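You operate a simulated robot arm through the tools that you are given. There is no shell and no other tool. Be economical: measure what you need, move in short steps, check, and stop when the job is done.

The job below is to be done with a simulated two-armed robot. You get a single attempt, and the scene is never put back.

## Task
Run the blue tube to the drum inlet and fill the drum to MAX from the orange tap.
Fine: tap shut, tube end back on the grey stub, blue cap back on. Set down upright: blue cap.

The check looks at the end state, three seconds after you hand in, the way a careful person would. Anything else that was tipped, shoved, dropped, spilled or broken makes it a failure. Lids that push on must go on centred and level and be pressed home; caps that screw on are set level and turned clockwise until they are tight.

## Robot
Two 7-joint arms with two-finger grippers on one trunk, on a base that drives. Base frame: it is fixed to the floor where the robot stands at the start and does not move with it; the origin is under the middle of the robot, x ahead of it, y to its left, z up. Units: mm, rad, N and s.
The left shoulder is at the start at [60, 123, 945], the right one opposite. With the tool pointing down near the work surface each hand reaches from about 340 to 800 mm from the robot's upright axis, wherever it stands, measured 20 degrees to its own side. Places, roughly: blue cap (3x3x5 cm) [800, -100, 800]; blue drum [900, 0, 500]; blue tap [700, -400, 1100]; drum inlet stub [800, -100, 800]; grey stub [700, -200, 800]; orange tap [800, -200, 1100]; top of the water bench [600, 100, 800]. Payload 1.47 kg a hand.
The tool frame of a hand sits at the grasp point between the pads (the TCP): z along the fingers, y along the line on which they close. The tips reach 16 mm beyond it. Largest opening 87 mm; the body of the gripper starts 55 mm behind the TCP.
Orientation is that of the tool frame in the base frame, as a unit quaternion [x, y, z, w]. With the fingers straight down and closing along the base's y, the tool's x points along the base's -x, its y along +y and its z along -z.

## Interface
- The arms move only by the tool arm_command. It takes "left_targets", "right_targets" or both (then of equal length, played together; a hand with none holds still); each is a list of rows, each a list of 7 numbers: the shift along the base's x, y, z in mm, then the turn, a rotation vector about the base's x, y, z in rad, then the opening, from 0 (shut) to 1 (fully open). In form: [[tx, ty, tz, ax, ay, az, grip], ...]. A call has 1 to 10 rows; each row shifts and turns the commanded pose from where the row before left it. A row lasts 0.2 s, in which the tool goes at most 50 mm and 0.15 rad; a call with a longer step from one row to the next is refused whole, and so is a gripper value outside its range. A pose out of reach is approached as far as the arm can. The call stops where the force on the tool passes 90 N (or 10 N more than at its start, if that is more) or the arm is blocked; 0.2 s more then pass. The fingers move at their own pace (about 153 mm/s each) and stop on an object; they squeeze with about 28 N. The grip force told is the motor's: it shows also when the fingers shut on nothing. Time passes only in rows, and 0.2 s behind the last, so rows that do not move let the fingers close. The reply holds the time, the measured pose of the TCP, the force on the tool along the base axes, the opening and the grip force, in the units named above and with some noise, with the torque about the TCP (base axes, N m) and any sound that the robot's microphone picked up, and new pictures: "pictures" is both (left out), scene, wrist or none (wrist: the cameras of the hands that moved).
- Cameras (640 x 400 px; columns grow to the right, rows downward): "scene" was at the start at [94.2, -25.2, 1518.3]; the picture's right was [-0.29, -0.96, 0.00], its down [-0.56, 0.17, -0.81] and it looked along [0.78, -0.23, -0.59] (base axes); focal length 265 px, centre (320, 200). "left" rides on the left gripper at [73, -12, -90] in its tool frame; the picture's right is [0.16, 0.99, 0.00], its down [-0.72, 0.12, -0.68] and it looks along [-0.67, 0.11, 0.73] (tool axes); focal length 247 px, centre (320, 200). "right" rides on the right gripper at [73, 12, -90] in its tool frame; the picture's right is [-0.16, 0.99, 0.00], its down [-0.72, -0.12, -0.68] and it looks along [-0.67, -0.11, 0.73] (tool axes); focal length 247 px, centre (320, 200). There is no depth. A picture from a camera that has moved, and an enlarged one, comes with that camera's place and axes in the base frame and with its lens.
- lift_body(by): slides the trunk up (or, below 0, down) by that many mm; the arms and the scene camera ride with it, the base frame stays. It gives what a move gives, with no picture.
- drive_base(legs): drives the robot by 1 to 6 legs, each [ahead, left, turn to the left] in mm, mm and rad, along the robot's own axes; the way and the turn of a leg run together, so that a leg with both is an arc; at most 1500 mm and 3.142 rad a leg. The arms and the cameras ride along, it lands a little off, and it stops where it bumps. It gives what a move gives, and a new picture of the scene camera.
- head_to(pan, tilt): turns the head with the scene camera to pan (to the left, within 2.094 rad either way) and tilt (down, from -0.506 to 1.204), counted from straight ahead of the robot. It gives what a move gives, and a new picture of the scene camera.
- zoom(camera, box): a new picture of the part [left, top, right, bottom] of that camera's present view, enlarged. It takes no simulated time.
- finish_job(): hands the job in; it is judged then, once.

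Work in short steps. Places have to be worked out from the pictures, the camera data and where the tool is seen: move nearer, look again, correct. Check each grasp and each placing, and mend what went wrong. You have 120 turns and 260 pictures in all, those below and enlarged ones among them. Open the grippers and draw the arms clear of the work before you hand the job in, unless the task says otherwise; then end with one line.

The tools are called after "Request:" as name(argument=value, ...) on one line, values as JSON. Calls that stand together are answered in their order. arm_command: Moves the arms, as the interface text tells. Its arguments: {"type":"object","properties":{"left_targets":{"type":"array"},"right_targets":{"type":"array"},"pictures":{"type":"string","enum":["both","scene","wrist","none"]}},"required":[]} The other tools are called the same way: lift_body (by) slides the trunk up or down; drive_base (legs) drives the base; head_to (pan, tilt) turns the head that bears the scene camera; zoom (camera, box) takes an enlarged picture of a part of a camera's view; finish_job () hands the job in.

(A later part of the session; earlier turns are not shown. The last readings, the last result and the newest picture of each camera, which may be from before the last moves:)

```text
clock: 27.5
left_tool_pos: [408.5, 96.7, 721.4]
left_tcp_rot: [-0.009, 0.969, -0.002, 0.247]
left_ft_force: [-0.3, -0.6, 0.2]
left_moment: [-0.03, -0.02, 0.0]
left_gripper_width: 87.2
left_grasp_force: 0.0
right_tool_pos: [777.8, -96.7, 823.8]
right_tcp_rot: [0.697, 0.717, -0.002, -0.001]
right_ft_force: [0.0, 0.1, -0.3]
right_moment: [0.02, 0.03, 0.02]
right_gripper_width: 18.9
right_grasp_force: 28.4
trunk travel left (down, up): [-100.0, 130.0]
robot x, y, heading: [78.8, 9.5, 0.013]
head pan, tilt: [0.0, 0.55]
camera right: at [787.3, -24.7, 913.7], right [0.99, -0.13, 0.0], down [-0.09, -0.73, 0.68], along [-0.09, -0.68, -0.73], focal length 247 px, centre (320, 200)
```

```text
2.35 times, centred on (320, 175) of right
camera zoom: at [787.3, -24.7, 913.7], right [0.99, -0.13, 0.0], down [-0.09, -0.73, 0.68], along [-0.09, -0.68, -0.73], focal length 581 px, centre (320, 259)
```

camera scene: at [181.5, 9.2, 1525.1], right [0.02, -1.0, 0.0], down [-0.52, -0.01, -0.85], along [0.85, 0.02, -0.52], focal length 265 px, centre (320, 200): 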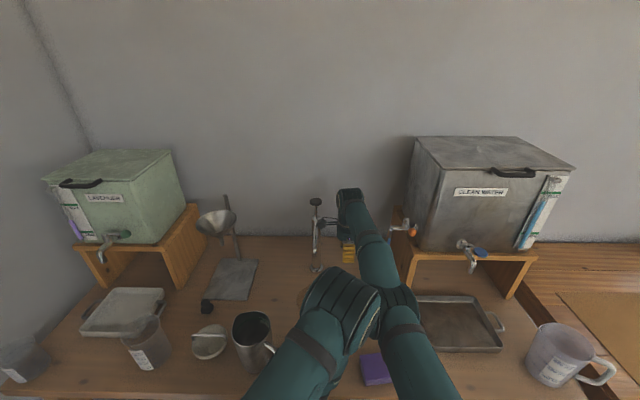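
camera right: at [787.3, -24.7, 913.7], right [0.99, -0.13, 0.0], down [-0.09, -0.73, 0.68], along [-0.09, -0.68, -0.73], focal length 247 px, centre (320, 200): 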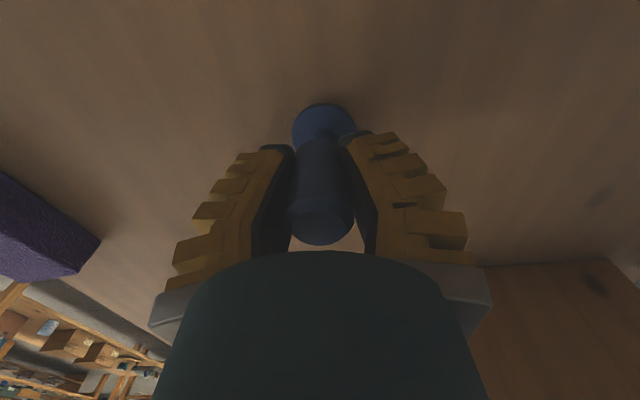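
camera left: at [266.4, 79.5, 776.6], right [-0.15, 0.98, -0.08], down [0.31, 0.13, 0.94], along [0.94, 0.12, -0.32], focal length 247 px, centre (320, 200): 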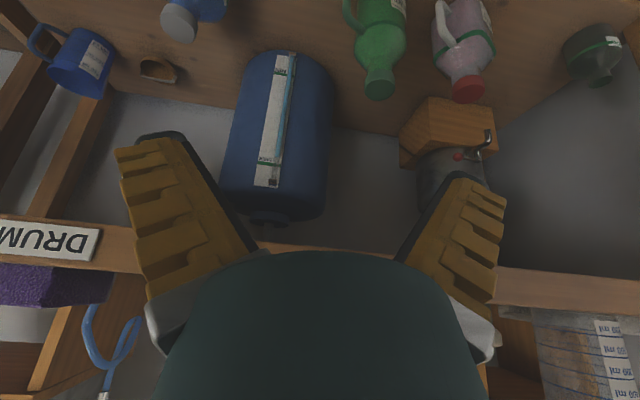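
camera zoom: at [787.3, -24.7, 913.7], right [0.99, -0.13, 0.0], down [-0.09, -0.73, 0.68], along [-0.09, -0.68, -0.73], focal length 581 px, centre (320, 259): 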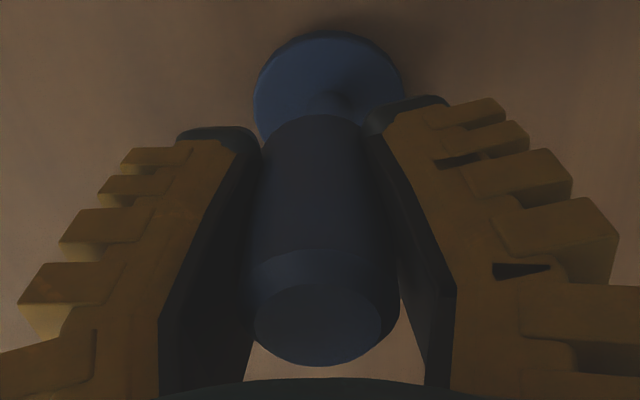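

The flange belongs to the inlet; the cap itself is coming off. I keep lifting slowly.

Request:
arm_command(right_targets=[[0, 0, 8, 0, 0, 0, 0], [0, 0, 8, 0, 0, 0, 0], [0, 0, 8, 0, 0, 0, 0], [0, 0, 8, 0, 0, 0, 0]], pictures="wrist")

Request:
zoom(camera="right", box=[230, 50, 410, 260])

```text
clock: 28.5
left_tool_pos: [408.8, 96.1, 720.5]
left_tcp_rot: [-0.008, 0.969, -0.002, 0.247]
left_ft_force: [0.1, 0.0, 0.8]
left_moment: [-0.03, 0.0, -0.01]
left_gripper_width: 87.0
left_grasp_force: 0.1
right_tool_pos: [776.5, -94.5, 856.1]
right_tcp_rot: [0.697, 0.717, -0.002, 0.0]
right_ft_force: [-0.3, 0.1, -0.9]
right_moment: [-0.04, 0.0, 0.01]
right_gripper_width: 18.2
right_grasp_force: 28.5
trunk travel left (down, up): [-100.0, 130.0]
robot x, y, heading: [78.4, 10.6, 0.014]
head pan, tilt: [0.0, 0.55]
camera right: at [787.2, -24.0, 945.4], right [0.99, -0.13, 0.0], down [-0.09, -0.73, 0.68], along [-0.09, -0.68, -0.73], focal length 247 px, centre (320, 200)
```

right: 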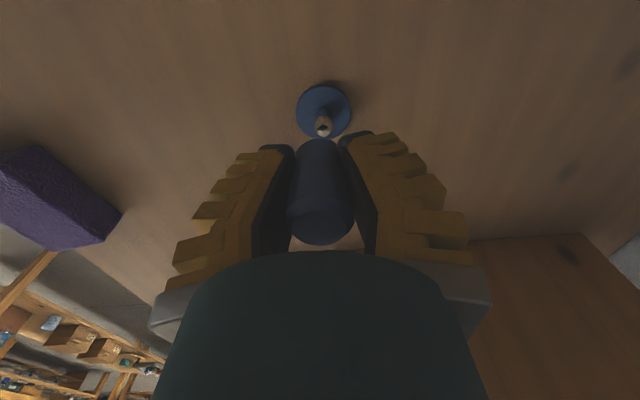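

```text
1.90 times, centred on (320, 155) of right
camera zoom: at [787.2, -24.0, 945.4], right [0.99, -0.13, 0.0], down [-0.09, -0.73, 0.68], along [-0.09, -0.68, -0.73], focal length 470 px, centre (320, 286)
```

zoom: 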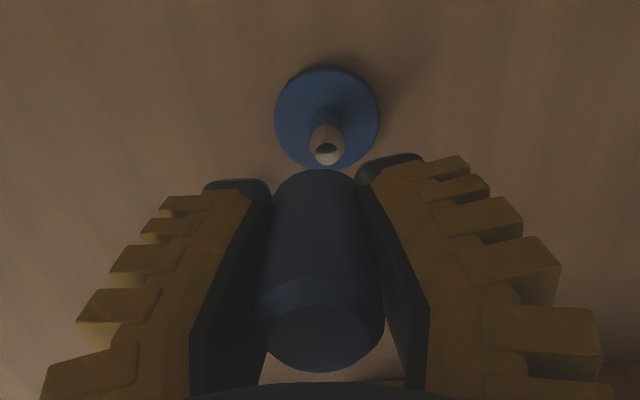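

The cap is free of the bare inlet nipple (top z≈805 at about [779,-95]). I move it gently to a clear bench spot near [702,-42] and check before lowering.

Request:
arm_command(right_targets=[[-15, 11, 0, 0, 0, 0, 0], [-15, 11, 0, 0, 0, 0, 0], [-15, 11, 0, 0, 0, 0, 0], [-15, 11, 0, 0, 0, 0, 0], [-14, 10, 0, 0, 0, 0, 0], [0, 0, -15, 0, 0, 0, 0], [0, 0, -15, 0, 0, 0, 0]], pictures="wrist")

```text
clock: 30.3
left_tool_pos: [402.0, 106.2, 716.9]
left_tcp_rot: [-0.014, 0.971, 0.007, 0.24]
left_ft_force: [0.2, 0.0, -1.1]
left_moment: [0.02, -0.01, 0.01]
left_gripper_width: 87.1
left_grasp_force: 0.2
right_tool_pos: [713.7, -102.7, 821.4]
right_tcp_rot: [0.736, 0.677, 0.0, -0.006]
right_ft_force: [0.3, 1.1, -1.4]
right_moment: [0.02, 0.01, 0.04]
right_gripper_width: 17.8
right_grasp_force: 28.1
trunk travel left (down, up): [-100.0, 130.0]
robot x, y, heading: [81.9, 8.5, 0.02]
head pan, tilt: [0.0, 0.55]
stopped in row 7 (right hand): the arm was blocked; the commanded pose is now the measured one
camera right: at [731.4, -32.7, 913.3], right [0.97, -0.24, -0.01], down [-0.17, -0.72, 0.67], along [-0.17, -0.65, -0.74], focal length 247 px, centre (320, 200)
```

right: 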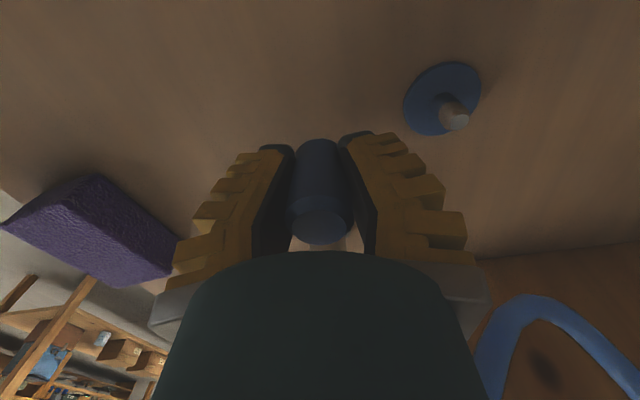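

The right arm met the left arm's elbow. I shift the left hand away to the left to free the middle; the right holds the cap still.

Request:
arm_command(left_targets=[[0, 25, 0, 0, 0, 0, 1], [-5, 40, 0, 0, 0, 0, 1], [-5, 40, 0, 0, 0, 0, 1], [-5, 45, 0, 0, 0, 0, 1], [-5, 45, 0, 0, 0, 0, 1]], pictures="scene")

```text
clock: 31.5
left_tool_pos: [383.3, 298.9, 716.0]
left_tcp_rot: [-0.013, 0.971, 0.006, 0.239]
left_ft_force: [-0.5, -0.7, 0.0]
left_moment: [0.01, 0.01, -0.01]
left_gripper_width: 87.2
left_grasp_force: 0.0
left hand out of reach, approached as far as the arm can: row 3
right_tool_pos: [712.8, -99.6, 822.6]
right_tcp_rot: [0.735, 0.678, 0.0, -0.007]
right_ft_force: [-0.1, 0.1, -1.0]
right_moment: [0.0, 0.03, 0.0]
right_gripper_width: 17.8
right_grasp_force: 27.8
trunk travel left (down, up): [-100.0, 130.0]
robot x, y, heading: [80.7, 6.8, 0.016]
head pan, tilt: [0.0, 0.55]
camera scene: at [179.5, 10.2, 1525.3], right [0.02, -1.0, 0.0], down [-0.52, -0.01, -0.85], along [0.85, 0.01, -0.52], focal length 265 px, centre (320, 200)
```

scene: 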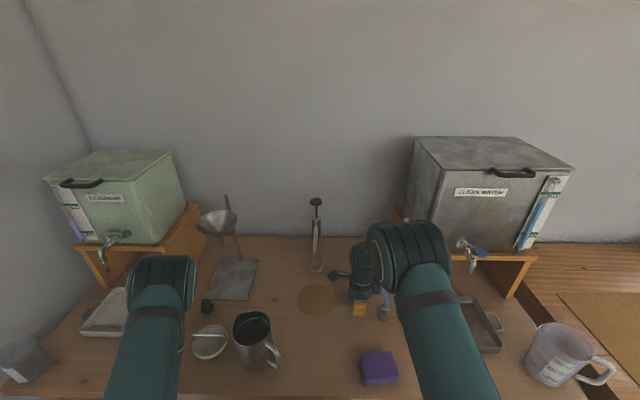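

Now there is room. I straighten the yaw, carry the cap to about [700,-45] and lower towards the bench.

Request:
arm_command(right_targets=[[-4, 14, 0, 0, 0, 0.05, 0], [-4, 14, 0, 0, 0, 0.05, 0], [-3, 14, 0, 0, 0, 0, 0], [-2, 12, 0, 0, 0, 0, 0], [0, 0, -10, 0, 0, 0, 0], [0, 0, -8, 0, 0, 0, 0]], pictures="wrist")

```text
clock: 32.9
left_tool_pos: [384.5, 298.3, 716.1]
left_tcp_rot: [-0.014, 0.971, 0.007, 0.24]
left_ft_force: [0.7, -0.8, 0.0]
left_moment: [0.0, 0.01, -0.02]
left_gripper_width: 87.1
left_grasp_force: 0.0
right_tool_pos: [699.9, -45.2, 802.5]
right_tcp_rot: [0.7, 0.714, 0.0, -0.006]
right_ft_force: [-0.5, 0.4, 0.0]
right_moment: [0.04, 0.05, -0.01]
right_gripper_width: 17.3
right_grasp_force: 27.8
trunk travel left (down, up): [-100.0, 130.0]
robot x, y, heading: [84.3, 7.8, 0.018]
head pan, tilt: [0.0, 0.55]
camera right: at [709.9, 26.5, 892.8], right [0.99, -0.14, -0.01], down [-0.09, -0.73, 0.67], along [-0.1, -0.67, -0.74], focal length 247 px, centre (320, 200)
```

right: 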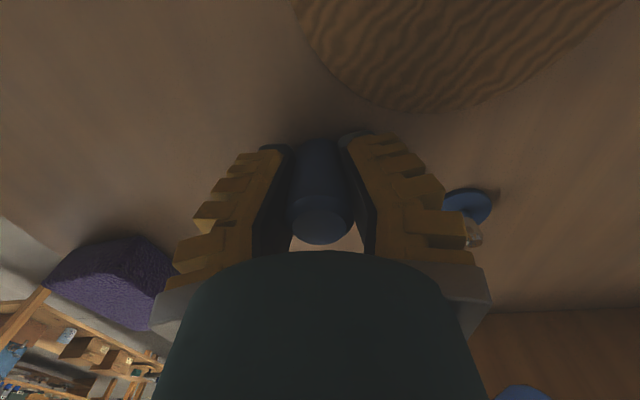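

No contact yet at TCP z 802. I lower 2 mm at a time and read the force.

Request:
arm_command(right_targets=[[0, 0, -2, 0, 0, 0, 0], [0, 0, -2, 0, 0, 0, 0]], pictures="none")

Request:
arm_command(right_targets=[[0, 0, -2, 0, 0, 0, 0], [0, 0, -1, 0, 0, 0, 0]], pictures="none")

```text
clock: 33.5
left_tool_pos: [385.0, 298.9, 715.5]
left_tcp_rot: [-0.014, 0.971, 0.007, 0.239]
left_ft_force: [-0.2, 0.7, -0.1]
left_moment: [0.02, 0.0, 0.03]
left_gripper_width: 87.2
left_grasp_force: 0.0
right_tool_pos: [700.2, -46.5, 799.7]
right_tcp_rot: [0.699, 0.715, 0.0, -0.007]
right_ft_force: [0.0, 0.6, -0.2]
right_moment: [0.02, 0.02, 0.01]
right_gripper_width: 17.3
right_grasp_force: 28.3
trunk travel left (down, up): [-100.0, 130.0]
robot x, y, heading: [77.8, 8.0, 0.015]
head pan, tilt: [0.0, 0.55]
```

```text
clock: 34.1
left_tool_pos: [383.6, 299.0, 716.6]
left_tcp_rot: [-0.013, 0.971, 0.006, 0.24]
left_ft_force: [-1.0, -0.8, 0.4]
left_moment: [-0.01, -0.02, -0.01]
left_gripper_width: 86.7
left_grasp_force: 0.1
right_tool_pos: [700.2, -46.2, 798.7]
right_tcp_rot: [0.699, 0.715, 0.001, -0.005]
right_ft_force: [-1.0, -2.6, 14.5]
right_moment: [-0.01, 0.01, 0.0]
right_gripper_width: 17.1
right_grasp_force: 28.1
trunk travel left (down, up): [-100.0, 130.0]
robot x, y, heading: [81.3, 5.8, 0.017]
head pan, tilt: [0.0, 0.55]
```

The cap stands on the bench (14 N). I ease off, open and rise.

Request:
arm_command(right_targets=[[0, 0, 2, 0, 0, 0, 0], [0, 0, 0, 0, 0, 0, 0.6], [0, 0, 0, 0, 0, 0, 0.6], [0, 0, 25, 0, 0, 0, 0.6], [0, 0, 40, 0, 0, 0, 0.6]], pictures="wrist")

```text
clock: 35.3
left_tool_pos: [384.2, 299.2, 717.2]
left_tcp_rot: [-0.015, 0.971, 0.007, 0.239]
left_ft_force: [0.1, -0.3, -0.4]
left_moment: [0.01, 0.02, -0.03]
left_gripper_width: 86.8
left_grasp_force: 0.0
right_tool_pos: [700.3, -47.4, 866.3]
right_tcp_rot: [0.699, 0.715, 0.0, -0.007]
right_ft_force: [-0.2, 0.9, -0.2]
right_moment: [0.03, -0.02, -0.03]
right_gripper_width: 57.4
right_grasp_force: 3.6
trunk travel left (down, up): [-100.0, 130.0]
robot x, y, heading: [80.0, 4.5, 0.016]
head pan, tilt: [0.0, 0.55]
camera right: at [711.6, 23.5, 956.9], right [0.99, -0.14, -0.01], down [-0.09, -0.73, 0.68], along [-0.1, -0.67, -0.74], focal length 247 px, centre (320, 200)
```

right: 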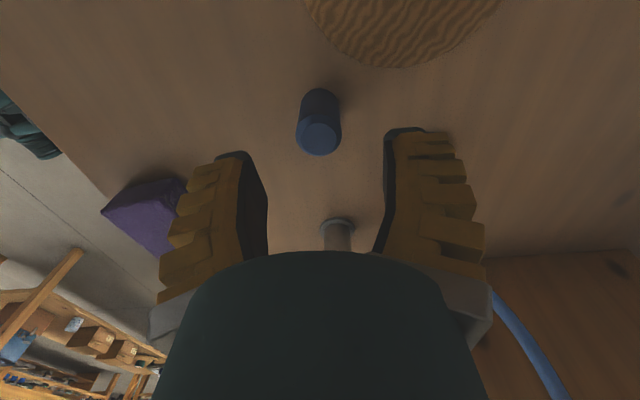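

The cap stands upright. I rise and shift toward the grey stub to look at the tube end.

Request:
arm_command(right_targets=[[0, 0, 45, 0, 0, 0, 0.6], [0, -25, 40, 0, 0, 0, 0.6], [0, -25, 20, 0, 0, 0, 0.6]], pictures="wrist")

Request:
zoom(camera="right", box=[250, 110, 450, 260])

Request:
zoom(camera="scene", box=[330, 200, 450, 340])

```text
clock: 36.1
left_tool_pos: [384.7, 297.5, 715.6]
left_tcp_rot: [-0.013, 0.971, 0.006, 0.239]
left_ft_force: [-0.3, 0.3, 0.7]
left_moment: [-0.01, 0.03, 0.02]
left_gripper_width: 86.9
left_grasp_force: 0.0
right_tool_pos: [698.7, -95.8, 972.7]
right_tcp_rot: [0.699, 0.715, 0.0, -0.006]
right_ft_force: [-0.3, -0.4, -0.1]
right_moment: [0.01, 0.0, 0.01]
right_gripper_width: 57.3
right_grasp_force: 3.7
trunk travel left (down, up): [-100.0, 130.0]
robot x, y, heading: [80.1, 8.3, 0.012]
head pan, tilt: [0.0, 0.55]
camera right: at [709.8, -24.8, 1062.3], right [0.99, -0.14, -0.01], down [-0.09, -0.73, 0.67], along [-0.1, -0.67, -0.74], focal length 247 px, centre (320, 200)
```

right: 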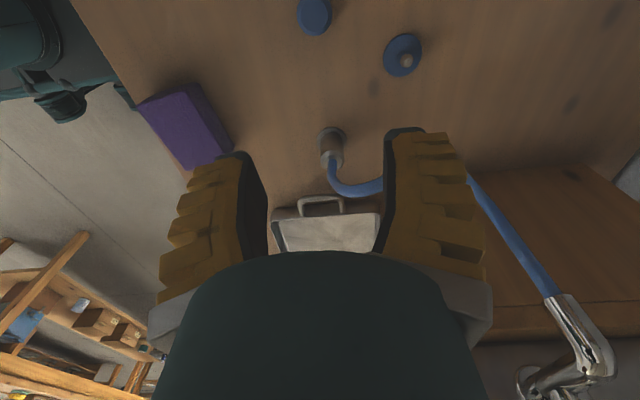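

```text
2.67 times, centred on (350, 185) of right
camera zoom: at [709.8, -24.8, 1062.3], right [0.99, -0.14, -0.01], down [-0.09, -0.73, 0.67], along [-0.1, -0.67, -0.74], focal length 659 px, centre (240, 240)
```

zoom: 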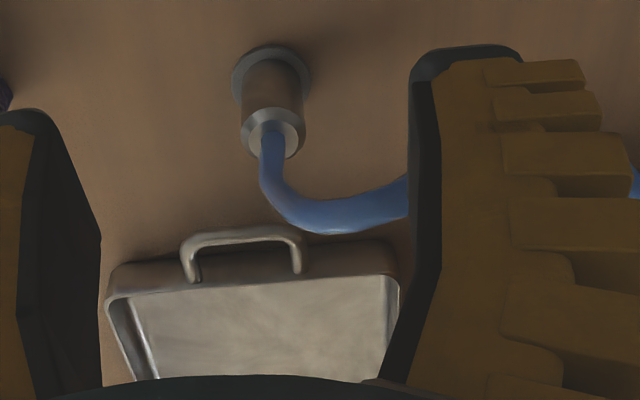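

```text
2.86 times, centred on (390, 270) of scene
camera zoom: at [179.7, 8.7, 1525.2], right [0.02, -1.0, 0.0], down [-0.52, -0.01, -0.85], along [0.85, 0.02, -0.52], focal length 758 px, centre (120, 0)
```

zoom: 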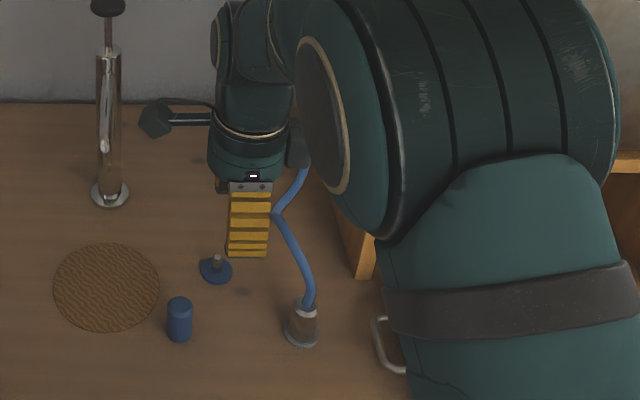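

The stub top triangulates to [700,-177.5,821] and the tube rises vertically to z≈870 before bending to +x. I turn the hand so the fingers close across that bend (yaw about +0.4).

Request:
arm_command(right_targets=[[0, 0, 5, 0, 0, 0.15, 0.5], [0, 0, 0, 0, 0, 0.15, 0.5], [0, 0, 0, 0, 0, 0.15, 0.5], [0, 0, 0, 0, 0, 0.15, 0.5], [0, 0, 0, 0, 0, 0.15, 0.5], [0, 0, 0, 0, 0, 0.15, 0.5], [0, 0, 0, 0, 0, 0.15, 0.5], [0, 0, 0, 0, 0, 0.15, 0.5], [0, 0, 0, 0, 0, 0.15, 0.5], [0, 0, 0, 0, 0, 0.15, 0.5]], pictures="none")

Request:
arm_command(right_targets=[[-4, -18, 0, 0, 0, 0.15, 0.4], [-4, -18, 0, 0, 0, 0.15, 0.4], [-4, -18, 0, 0, 0, 0.14, 0.4], [-4, -18, -8, 0, 0, 0, 0.4]], pictures="both")

```text
clock: 38.3
left_tool_pos: [385.3, 298.9, 716.0]
left_tcp_rot: [-0.013, 0.971, 0.006, 0.239]
left_ft_force: [-1.0, -0.3, 0.4]
left_moment: [-0.01, 0.02, 0.01]
left_gripper_width: 87.2
left_grasp_force: 0.0
right_tool_pos: [700.7, -97.0, 974.4]
right_tcp_rot: [0.023, 1.0, -0.004, -0.005]
right_ft_force: [1.0, 0.2, -0.6]
right_moment: [0.03, 0.02, 0.01]
right_gripper_width: 49.0
right_grasp_force: 3.5
trunk travel left (down, up): [-100.0, 130.0]
robot x, y, heading: [79.7, 7.1, 0.017]
head pan, tilt: [0.0, 0.55]
```

```text
clock: 39.3
left_tool_pos: [384.6, 298.5, 715.9]
left_tcp_rot: [-0.013, 0.971, 0.006, 0.239]
left_ft_force: [-0.2, -0.2, 0.7]
left_moment: [0.03, 0.01, 0.0]
left_gripper_width: 87.0
left_grasp_force: 0.2
right_tool_pos: [683.7, -169.4, 964.6]
right_tcp_rot: [-0.195, 0.981, -0.005, -0.003]
right_ft_force: [0.3, 0.6, 0.3]
right_moment: [0.0, 0.05, 0.01]
right_gripper_width: 40.8
right_grasp_force: 4.0
trunk travel left (down, up): [-100.0, 130.0]
robot x, y, heading: [79.0, 8.2, 0.017]
head pan, tilt: [0.0, 0.55]
camera scene: at [179.9, 8.9, 1525.2], right [0.02, -1.0, 0.0], down [-0.52, -0.01, -0.85], along [0.85, 0.02, -0.52], focal length 265 px, centre (320, 200)
camera right: at [612.0, -186.0, 1056.3], right [-0.23, 0.97, -0.01], down [0.72, 0.18, 0.67], along [0.66, 0.15, -0.74], focal length 247 px, centre (320, 200)
```

scene: 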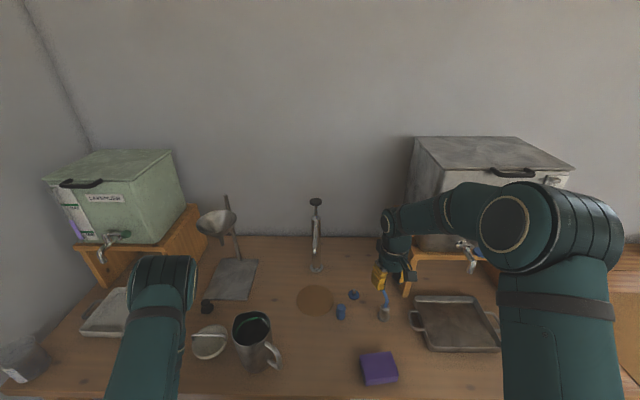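
right: 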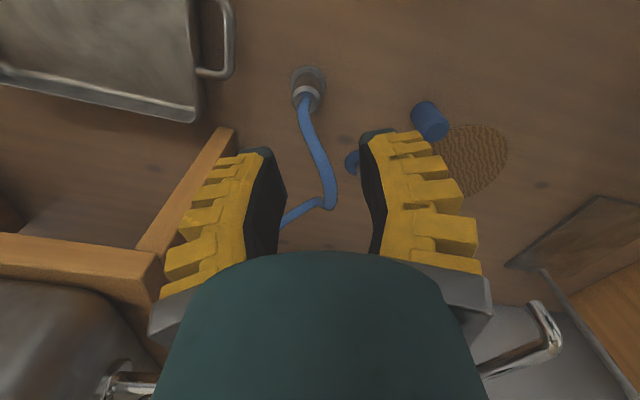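

The tube lies between the fingers' plane as wanted. I descend to just above the gripping height and look again.

Request:
arm_command(right_targets=[[6, -5, -42, 0, 0, 0, 0.45], [6, -5, -42, 0, 0, 0, 0.45]], pictures="wrist")

Request:
zoom(camera="right", box=[230, 80, 410, 260])

Request:
zoom(camera="scene", box=[330, 200, 450, 340])

```text
clock: 39.9
left_tool_pos: [384.7, 299.0, 716.5]
left_tcp_rot: [-0.014, 0.971, 0.007, 0.239]
left_ft_force: [-0.3, -0.1, -0.3]
left_moment: [-0.01, -0.01, 0.02]
left_gripper_width: 87.0
left_grasp_force: 0.0
right_tool_pos: [694.5, -176.6, 884.0]
right_tcp_rot: [-0.193, 0.981, -0.005, -0.003]
right_ft_force: [0.5, -0.3, -0.1]
right_moment: [0.02, 0.0, -0.01]
right_gripper_width: 44.9
right_grasp_force: 3.8
trunk travel left (down, up): [-100.0, 130.0]
robot x, y, heading: [80.4, 3.5, 0.013]
head pan, tilt: [0.0, 0.55]
camera right: at [624.4, -194.7, 974.1], right [-0.23, 0.97, -0.01], down [0.72, 0.18, 0.68], along [0.66, 0.15, -0.74], focal length 247 px, centre (320, 200)
```

right: 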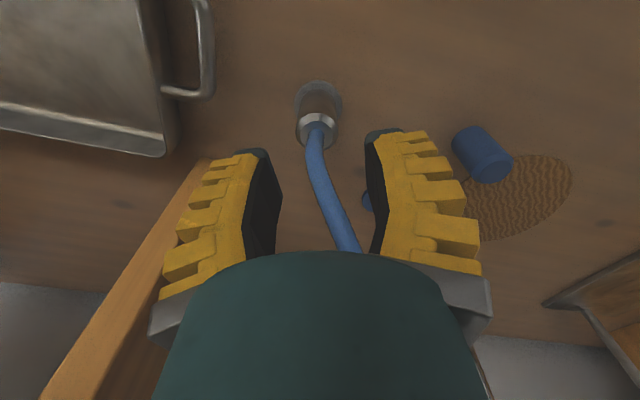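

```text
2.22 times, centred on (320, 170) of right
camera zoom: at [624.4, -194.7, 974.1], right [-0.23, 0.97, -0.01], down [0.72, 0.18, 0.68], along [0.66, 0.15, -0.74], focal length 549 px, centre (320, 267)
```

zoom: 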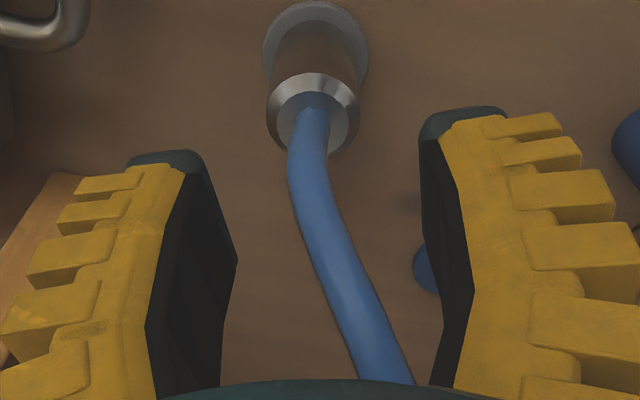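

```text
2.86 times, centred on (390, 270) of scene
camera zoom: at [180.4, 9.2, 1525.1], right [0.02, -1.0, 0.0], down [-0.52, -0.01, -0.85], along [0.85, 0.02, -0.52], focal length 758 px, centre (120, 0)
```

zoom: 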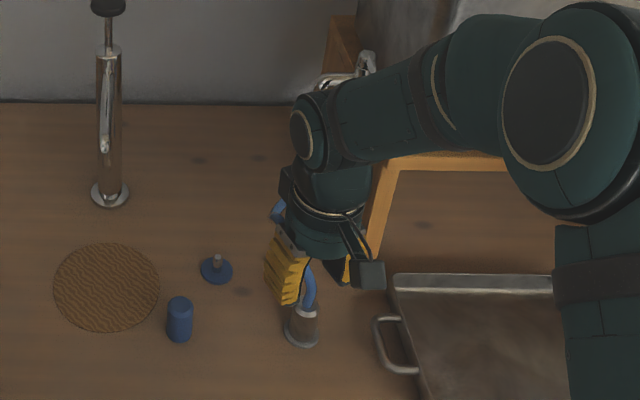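

The stub top is confirmed near [700,-180,821]. I lower to TCP z≈842 and close on the tube just above the stub.

Request:
arm_command(right_targets=[[3, -1, -20, 0, 0, 0, 0.45], [3, -2, -21, 0, 0, 0, 0.45], [0, 0, 0, 0, 0, 0, 0], [0, 0, 0, 0, 0, 0, 0]], pictures="wrist")

Request:
zoom(camera="right", box=[230, 80, 410, 260])

```text
clock: 40.9
left_tool_pos: [385.0, 297.9, 715.5]
left_tcp_rot: [-0.013, 0.971, 0.007, 0.24]
left_ft_force: [-0.1, -0.7, 1.1]
left_moment: [0.0, 0.03, 0.01]
left_gripper_width: 86.9
left_grasp_force: 0.1
right_tool_pos: [702.6, -180.2, 843.5]
right_tcp_rot: [-0.193, 0.981, -0.005, -0.002]
right_ft_force: [-0.8, 1.7, 9.0]
right_moment: [0.0, -0.03, -0.01]
right_gripper_width: 5.9
right_grasp_force: 27.4
trunk travel left (down, up): [-100.0, 130.0]
robot x, y, heading: [79.8, 10.7, 0.021]
head pan, tilt: [0.0, 0.55]
camera right: at [629.9, -197.2, 934.2], right [-0.23, 0.97, -0.01], down [0.72, 0.18, 0.68], along [0.66, 0.15, -0.74], focal length 247 px, centre (320, 200)
```

right: 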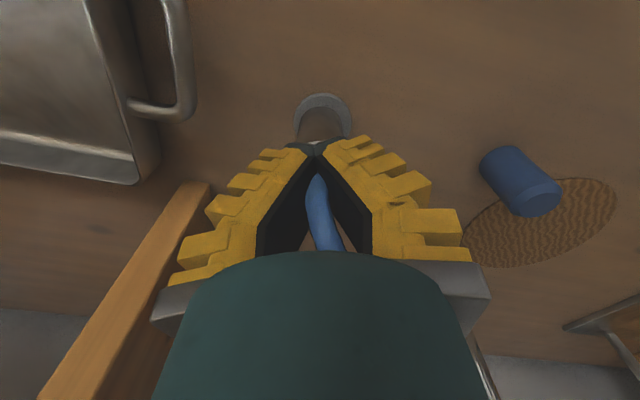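

```text
2.22 times, centred on (320, 170) of right
camera zoom: at [629.9, -197.2, 934.2], right [-0.23, 0.97, -0.01], down [0.72, 0.18, 0.68], along [0.66, 0.15, -0.74], focal length 549 px, centre (320, 267)
```

zoom: 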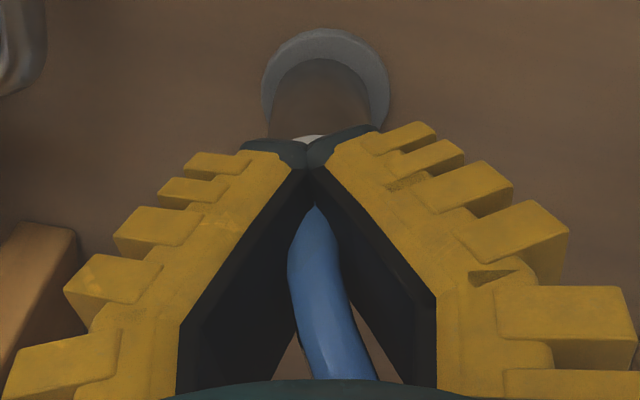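

The tube is held (5.9 mm). I pull it straight up slowly and check the force.

Request:
arm_command(right_targets=[[0, 0, 4, 0, 0, 0, 0], [0, 0, 4, 0, 0, 0, 0], [0, 0, 4, 0, 0, 0, 0]], pictures="wrist")

Request:
zoom(camera="scene", box=[330, 200, 450, 340])

```text
clock: 41.7
left_tool_pos: [384.1, 297.2, 715.4]
left_tcp_rot: [-0.014, 0.971, 0.007, 0.239]
left_ft_force: [0.9, 0.4, 0.1]
left_moment: [0.0, 0.04, 0.01]
left_gripper_width: 86.9
left_grasp_force: 0.0
right_tool_pos: [700.7, -180.3, 853.4]
right_tcp_rot: [-0.193, 0.981, -0.005, -0.003]
right_ft_force: [0.4, -0.4, 1.1]
right_moment: [-0.01, -0.01, -0.02]
right_gripper_width: 0.0
right_grasp_force: 27.7
trunk travel left (down, up): [-100.0, 130.0]
robot x, y, heading: [77.8, 7.1, 0.015]
head pan, tilt: [0.0, 0.55]
camera right: at [629.5, -198.3, 943.6], right [-0.23, 0.97, -0.01], down [0.72, 0.18, 0.67], along [0.66, 0.15, -0.74], focal length 247 px, centre (320, 200)
```

right: 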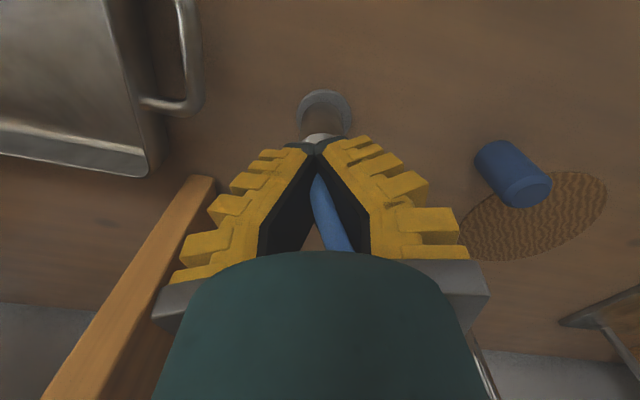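

```text
2.86 times, centred on (390, 270) of scene
camera zoom: at [179.8, 9.2, 1525.2], right [0.02, -1.0, 0.0], down [-0.52, -0.01, -0.85], along [0.85, 0.02, -0.52], focal length 758 px, centre (120, 0)
```

zoom: 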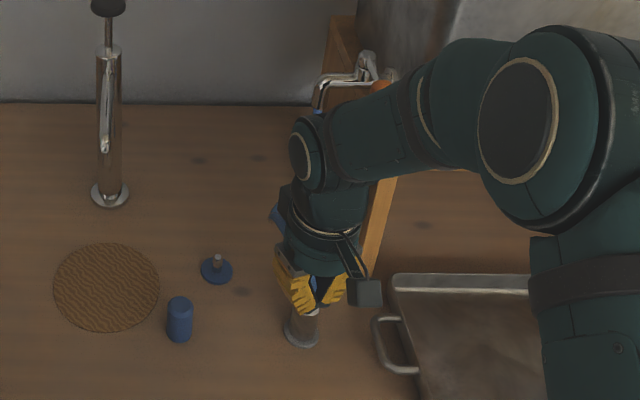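

The fingers shut through the soft tube: the graspable end piece is the grey metal sleeve (z≈776–821) standing over the stub, like the cap over the inlet. I open and regrip lower, on the sleeve.

Request:
arm_command(right_targets=[[0, 0, 4, 0, 0, 0, 0.6], [0, 0, 0, 0, 0, 0, 0.6], [0, 0, -15, 0, 0, 0, 0.6], [0, 0, -15, 0, 0, 0, 0.6]], pictures="wrist")

Request:
zoom(camera="right", box=[230, 80, 410, 260])

```text
clock: 42.7
left_tool_pos: [385.0, 298.5, 715.7]
left_tcp_rot: [-0.013, 0.971, 0.006, 0.24]
left_ft_force: [0.3, 0.5, -1.0]
left_moment: [0.02, 0.03, 0.02]
left_gripper_width: 87.0
left_grasp_force: 0.1
right_tool_pos: [701.2, -182.1, 828.2]
right_tcp_rot: [-0.193, 0.981, -0.005, -0.004]
right_ft_force: [-0.9, 0.4, 0.1]
right_moment: [0.01, 0.0, 0.01]
right_gripper_width: 57.4
right_grasp_force: 4.0
trunk travel left (down, up): [-100.0, 130.0]
robot x, y, heading: [79.5, 9.2, 0.017]
head pan, tilt: [0.0, 0.55]
camera right: at [630.9, -199.1, 918.1], right [-0.23, 0.97, -0.01], down [0.72, 0.18, 0.68], along [0.66, 0.15, -0.74], focal length 247 px, centre (320, 200)
```

right: 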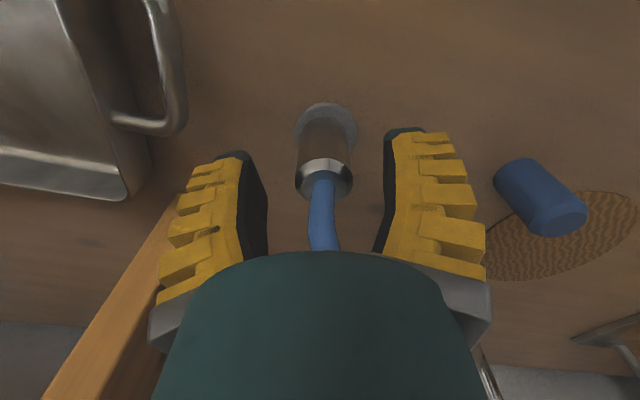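

```text
2.22 times, centred on (320, 170) of right
camera zoom: at [630.9, -199.1, 918.1], right [-0.23, 0.97, -0.01], down [0.72, 0.18, 0.68], along [0.66, 0.15, -0.74], focal length 549 px, centre (320, 267)
```

zoom: 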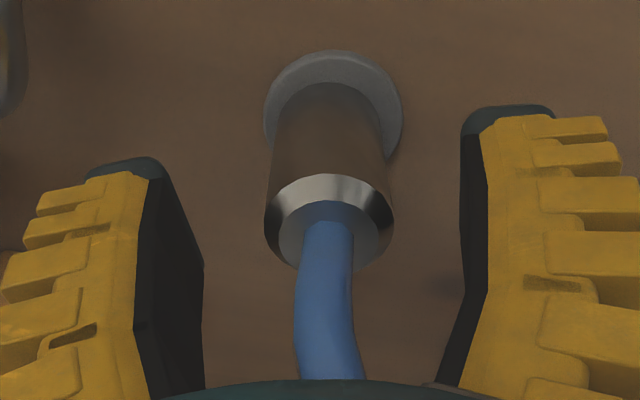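

Exactly: a metal sleeve on a grey flange, well centred. I lower 25 mm, grip it and lift a little.

Request:
arm_command(right_targets=[[0, 0, -13, 0, 0, 0, 0.6], [0, 0, -12, 0, 0, 0, 0.6], [0, 0, 0, 0, 0, 0, 0], [0, 0, 0, 0, 0, 0, 0]], pictures="none")

Request:
arm_command(right_targets=[[0, 0, 4, 0, 0, 0, 0], [0, 0, 5, 0, 0, 0, 0], [0, 0, 5, 0, 0, 0, 0]], pictures="wrist")

```text
clock: 43.7
left_tool_pos: [385.0, 298.5, 715.8]
left_tcp_rot: [-0.015, 0.971, 0.007, 0.24]
left_ft_force: [0.2, 0.3, 0.5]
left_moment: [-0.02, 0.0, -0.01]
left_gripper_width: 87.0
left_grasp_force: 0.1
right_tool_pos: [701.5, -180.0, 801.8]
right_tcp_rot: [-0.193, 0.981, -0.005, -0.003]
right_ft_force: [-2.3, 3.0, 0.0]
right_moment: [0.02, 0.1, 0.0]
right_gripper_width: 19.5
right_grasp_force: 28.2
trunk travel left (down, up): [-100.0, 130.0]
robot x, y, heading: [80.4, 9.3, 0.02]
head pan, tilt: [0.0, 0.55]
```

```text
clock: 44.5
left_tool_pos: [384.0, 298.0, 715.1]
left_tcp_rot: [-0.014, 0.971, 0.006, 0.239]
left_ft_force: [0.3, 0.0, -0.5]
left_moment: [0.0, 0.0, 0.01]
left_gripper_width: 86.8
left_grasp_force: 0.0
right_tool_pos: [701.4, -181.6, 817.4]
right_tcp_rot: [-0.193, 0.981, -0.005, -0.004]
right_ft_force: [-0.6, 0.3, -0.1]
right_moment: [-0.02, 0.04, -0.02]
right_gripper_width: 18.6
right_grasp_force: 28.0
trunk travel left (down, up): [-100.0, 130.0]
robot x, y, heading: [79.9, 12.0, 0.015]
head pan, tilt: [0.0, 0.55]
camera right: at [630.0, -198.4, 907.6], right [-0.23, 0.97, -0.01], down [0.72, 0.18, 0.68], along [0.66, 0.15, -0.74], focal length 247 px, centre (320, 200)
```

right: 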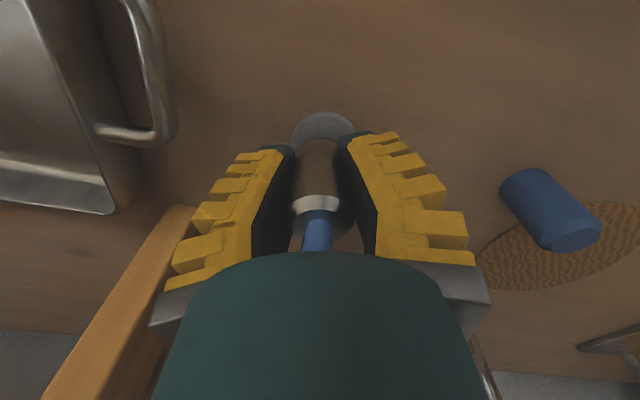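

The sleeve is coming up with the hand. I keep lifting gently until it's clear of its stub.

Request:
arm_command(right_targets=[[0, 0, 8, 0, 0, 0, 0], [0, 0, 8, 0, 0, 0, 0], [0, 0, 8, 0, 0, 0, 0], [0, 0, 8, 0, 0, 0, 0], [0, 0, 8, 0, 0, 0, 0]], pictures="wrist")

Request:
zoom(camera="right", box=[230, 80, 410, 260])

Request:
zoom(camera="scene", box=[330, 200, 450, 340])

```text
clock: 45.7
left_tool_pos: [384.7, 298.8, 715.6]
left_tcp_rot: [-0.014, 0.971, 0.007, 0.239]
left_ft_force: [-0.3, 0.1, 0.2]
left_moment: [0.01, 0.0, -0.01]
left_gripper_width: 87.2
left_grasp_force: 0.0
right_tool_pos: [701.8, -180.7, 856.8]
right_tcp_rot: [-0.194, 0.981, -0.005, -0.004]
right_ft_force: [-1.7, 0.5, 0.0]
right_moment: [-0.03, -0.03, -0.01]
right_gripper_width: 18.5
right_grasp_force: 27.9
trunk travel left (down, up): [-100.0, 130.0]
robot x, y, heading: [85.4, 3.0, 0.015]
head pan, tilt: [0.0, 0.55]
camera right: at [629.6, -197.6, 947.4], right [-0.23, 0.97, -0.01], down [0.72, 0.18, 0.68], along [0.66, 0.15, -0.74], focal length 247 px, centre (320, 200)
```

right: 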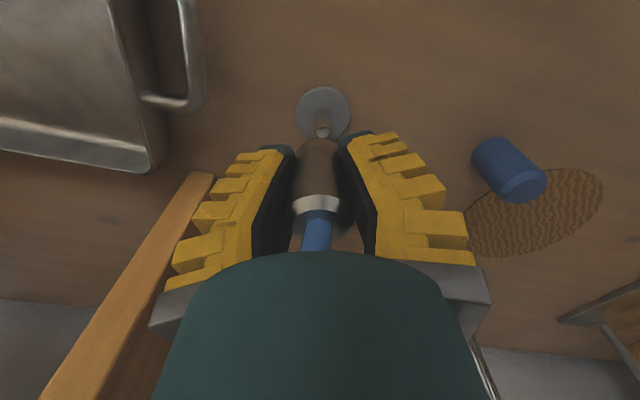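

```text
2.22 times, centred on (320, 170) of right
camera zoom: at [629.6, -197.6, 947.4], right [-0.23, 0.97, -0.01], down [0.72, 0.18, 0.68], along [0.66, 0.15, -0.74], focal length 549 px, centre (320, 267)
```

zoom: 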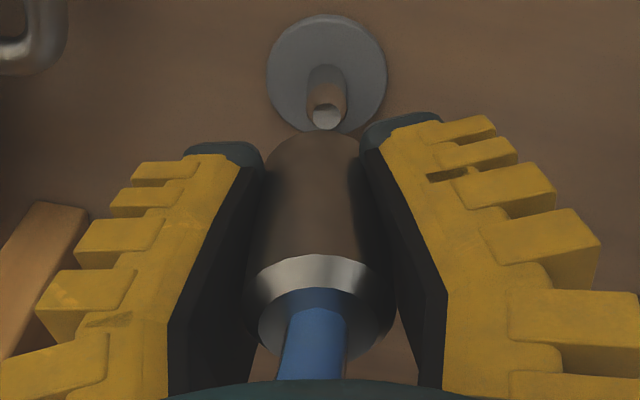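

```text
2.86 times, centred on (390, 270) of scene
camera zoom: at [179.8, 9.2, 1525.2], right [0.02, -1.0, 0.0], down [-0.52, -0.01, -0.85], along [0.85, 0.02, -0.52], focal length 758 px, centre (120, 0)
```

zoom: 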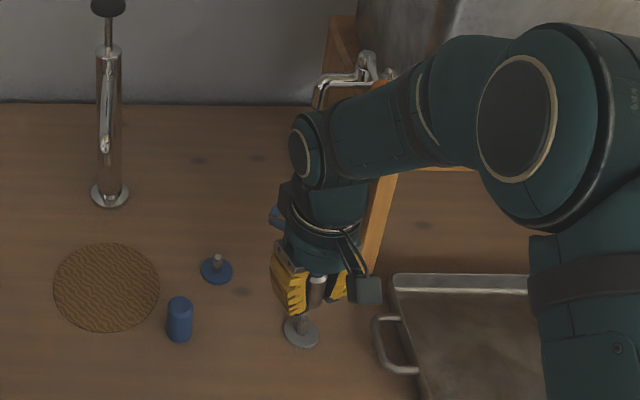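

The sleeve is off the grey nipple and firmly held. I carry it over to the inlet slowly, staying above both nipples.

Request:
arm_command(right_targets=[[0, 0, 8, 0, 0, 0, 0], [11, 12, 0, 0, 0, 0, 0], [11, 12, 0, 0, 0, 0, 0], [11, 12, 0, 0, 0, 0, 0], [11, 12, 0, 0, 0, 0, 0], [11, 12, 0, 0, 0, 0, 0], [11, 12, 0, 0, 0, 0, 0], [11, 11, 0, 0, 0, 0, 0]], pictures="wrist")

Request:
zoom(camera="right", box=[230, 80, 410, 260])

Request:
zoom(camera="scene", box=[330, 200, 450, 340])

```text
clock: 47.5
left_tool_pos: [385.0, 298.5, 715.0]
left_tcp_rot: [-0.013, 0.971, 0.007, 0.239]
left_ft_force: [-0.8, -0.1, 0.1]
left_moment: [-0.02, 0.0, -0.01]
left_gripper_width: 87.0
left_grasp_force: 0.1
right_tool_pos: [778.3, -99.5, 862.7]
right_tcp_rot: [-0.193, 0.981, -0.006, -0.004]
right_ft_force: [-0.2, 0.2, -0.3]
right_moment: [0.0, -0.01, 0.05]
right_gripper_width: 18.2
right_grasp_force: 27.5
trunk travel left (down, up): [-100.0, 130.0]
robot x, y, heading: [78.4, 4.6, 0.016]
head pan, tilt: [0.0, 0.55]
camera right: at [707.0, -115.4, 954.5], right [-0.23, 0.97, -0.01], down [0.72, 0.18, 0.67], along [0.66, 0.15, -0.74], focal length 247 px, centre (320, 200)
```

right: 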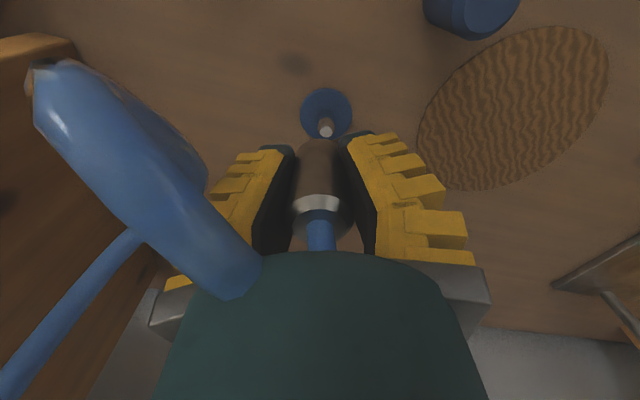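

```text
2.22 times, centred on (320, 170) of right
camera zoom: at [707.0, -115.4, 954.5], right [-0.23, 0.97, -0.01], down [0.72, 0.18, 0.67], along [0.66, 0.15, -0.74], focal length 549 px, centre (320, 267)
```

zoom: 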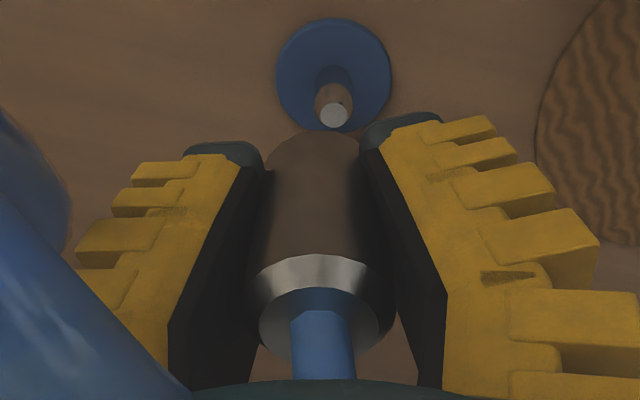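

```text
2.86 times, centred on (390, 270) of scene
camera zoom: at [180.2, 9.4, 1525.2], right [0.02, -1.0, 0.0], down [-0.52, -0.01, -0.85], along [0.85, 0.02, -0.52], focal length 758 px, centre (120, 0)
```

zoom: 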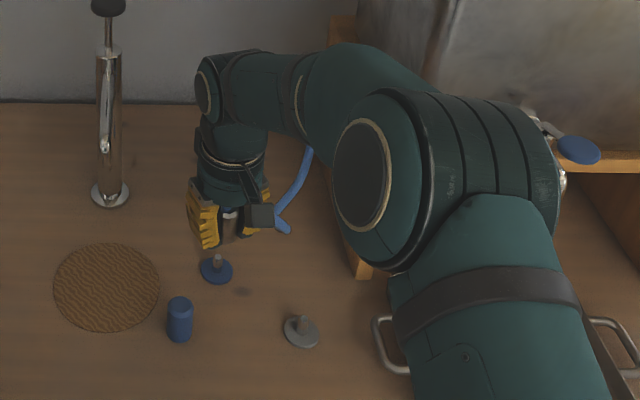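

Compared with the aligned view over the grey nipple, I need about +2.5 mm in x and y. I correct and lower to just above the nipple tip.

Request:
arm_command(right_targets=[[2, 2.5, 0, 0, 0, 0, 0], [0, 0, -8, 0, 0, 0, 0], [0, 0, -8, 0, 0, 0, 0]], pictures="wrist")

Request:
zoom(camera="right", box=[230, 80, 410, 260])

Request:
zoom(camera="scene", box=[340, 230, 420, 320])

```text
clock: 48.3
left_tool_pos: [383.0, 298.9, 715.6]
left_tcp_rot: [-0.014, 0.971, 0.007, 0.239]
left_ft_force: [0.7, 0.5, 0.7]
left_moment: [0.02, 0.02, -0.04]
left_gripper_width: 87.1
left_grasp_force: 0.1
right_tool_pos: [781.2, -95.6, 847.9]
right_tcp_rot: [-0.193, 0.981, -0.005, -0.003]
right_ft_force: [-0.3, -0.2, -0.9]
right_moment: [0.03, 0.01, 0.01]
right_gripper_width: 17.6
right_grasp_force: 27.5
trunk travel left (down, up): [-100.0, 130.0]
robot x, y, heading: [80.3, 10.1, 0.013]
head pan, tilt: [0.0, 0.55]
camera right: at [709.0, -111.6, 939.1], right [-0.23, 0.97, -0.01], down [0.72, 0.18, 0.67], along [0.66, 0.15, -0.74], focal length 247 px, centre (320, 200)
```

right: 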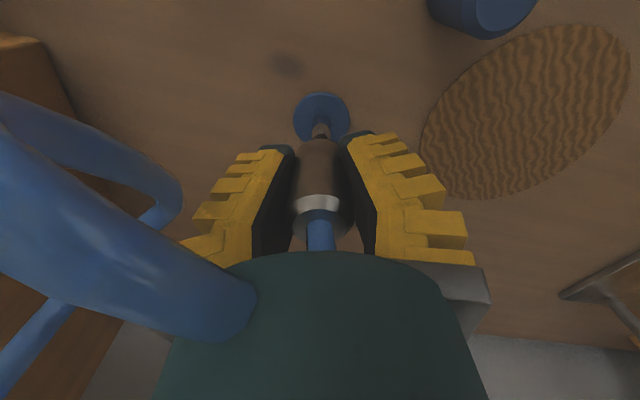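

```text
2.22 times, centred on (320, 170) of right
camera zoom: at [709.0, -111.6, 939.1], right [-0.23, 0.97, -0.01], down [0.72, 0.18, 0.67], along [0.66, 0.15, -0.74], focal length 549 px, centre (320, 267)
```

zoom: 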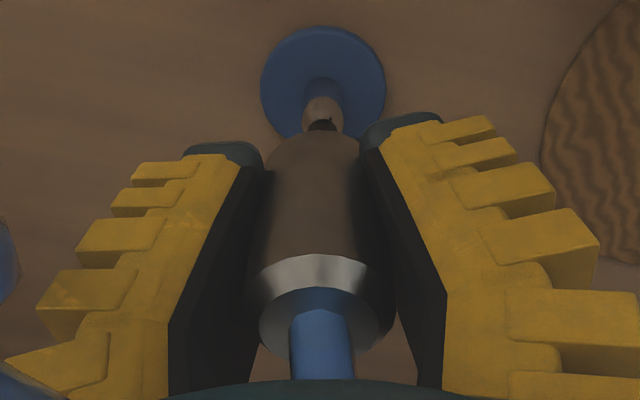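

```text
4.44 times, centred on (380, 275) of scene
camera zoom: at [180.1, 9.2, 1525.2], right [0.02, -1.0, 0.0], down [-0.52, -0.01, -0.85], along [0.85, 0.02, -0.52], focal length 1179 px, centre (53, -133)
```

zoom: 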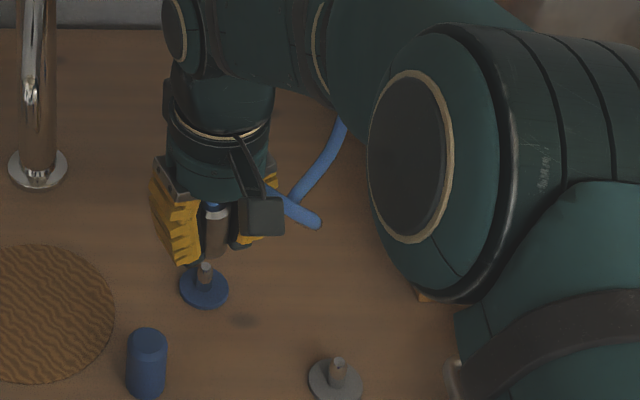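

The two views disagree slightly, so I enlarge the scene view further to see the sleeve and nipple axes.

Request:
zoom(camera="scene", box=[360, 265, 390, 300])

Request:
zoom(camera="right", box=[280, 110, 360, 220])

```text
11.43 times, centred on (375, 282) of scene
camera zoom: at [180.1, 9.2, 1525.2], right [0.02, -1.0, 0.0], down [-0.52, -0.01, -0.85], along [0.85, 0.02, -0.52], focal length 3033 px, centre (-309, -743)
```

zoom: 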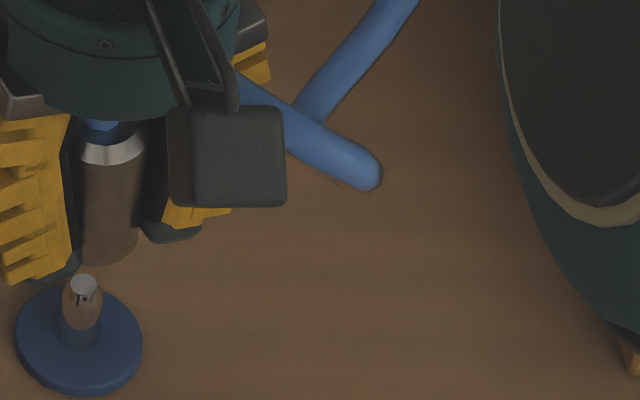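

```text
3.64 times, centred on (320, 165) of right
camera zoom: at [709.0, -111.6, 939.1], right [-0.23, 0.97, -0.01], down [0.72, 0.18, 0.67], along [0.66, 0.15, -0.74], focal length 898 px, centre (320, 327)
```

zoom: 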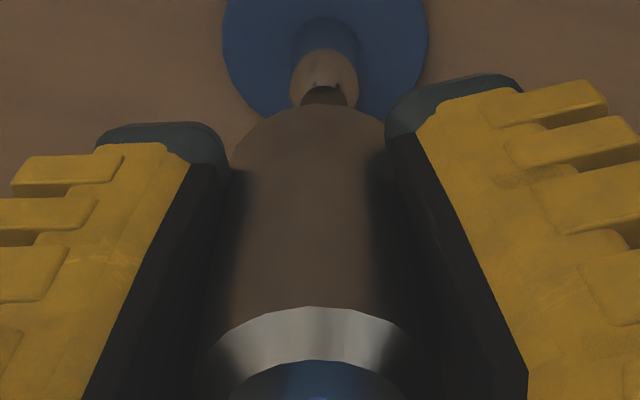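

Projecting the aligned case through the wrist camera, the flange should appear at (320,116); it's at (321,117), so alignment is within ~1 mm. I lower in small steps watching the force.

Request:
arm_command(right_targets=[[0, 0.5, -6, 0, 0, 0, 0], [0, 0, -5, 0, 0, 0, 0], [0, 0, -4, 0, 0, 0, 0], [0, 0, -4, 0, 0, 0, 0]], pictures="wrist")

Request:
zoom(camera="scene", box=[360, 265, 390, 300])

```text
clock: 49.3
left_tool_pos: [384.0, 298.2, 715.5]
left_tcp_rot: [-0.013, 0.971, 0.006, 0.24]
left_ft_force: [0.1, -0.3, 1.0]
left_moment: [0.01, -0.04, 0.02]
left_gripper_width: 87.0
left_grasp_force: 0.1
right_tool_pos: [782.5, -95.5, 828.5]
right_tcp_rot: [-0.193, 0.981, -0.005, -0.004]
right_ft_force: [0.3, 0.3, 0.0]
right_moment: [-0.02, -0.01, 0.0]
right_gripper_width: 17.2
right_grasp_force: 27.9
trunk travel left (down, up): [-100.0, 130.0]
robot x, y, heading: [82.0, 4.6, 0.02]
head pan, tilt: [0.0, 0.55]
camera right: at [710.4, -110.8, 919.9], right [-0.23, 0.97, -0.01], down [0.72, 0.18, 0.67], along [0.66, 0.15, -0.74], focal length 247 px, centre (320, 200)
```

right: 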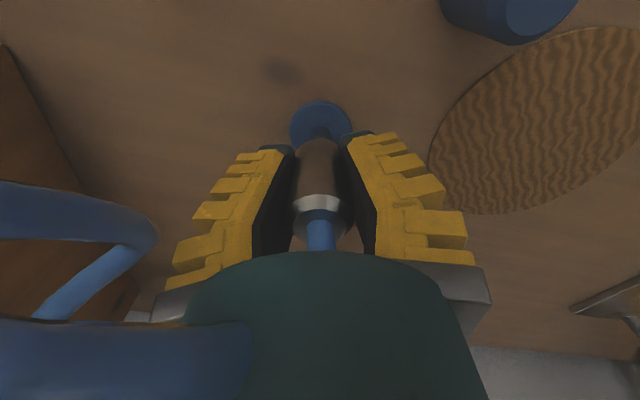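

```text
11.43 times, centred on (375, 282) of scene
camera zoom: at [180.0, 9.2, 1525.2], right [0.02, -1.0, 0.0], down [-0.52, -0.01, -0.85], along [0.85, 0.02, -0.52], focal length 3033 px, centre (-309, -743)
```

zoom: 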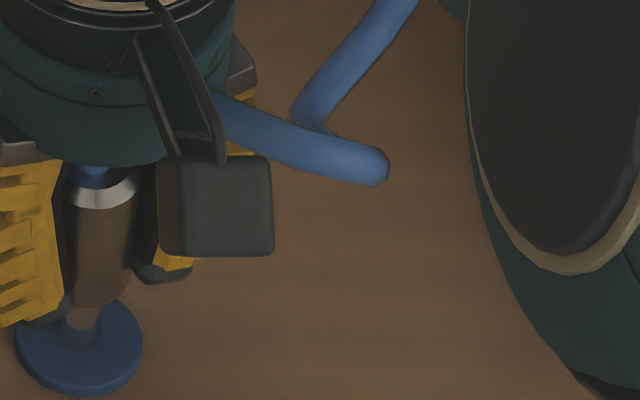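

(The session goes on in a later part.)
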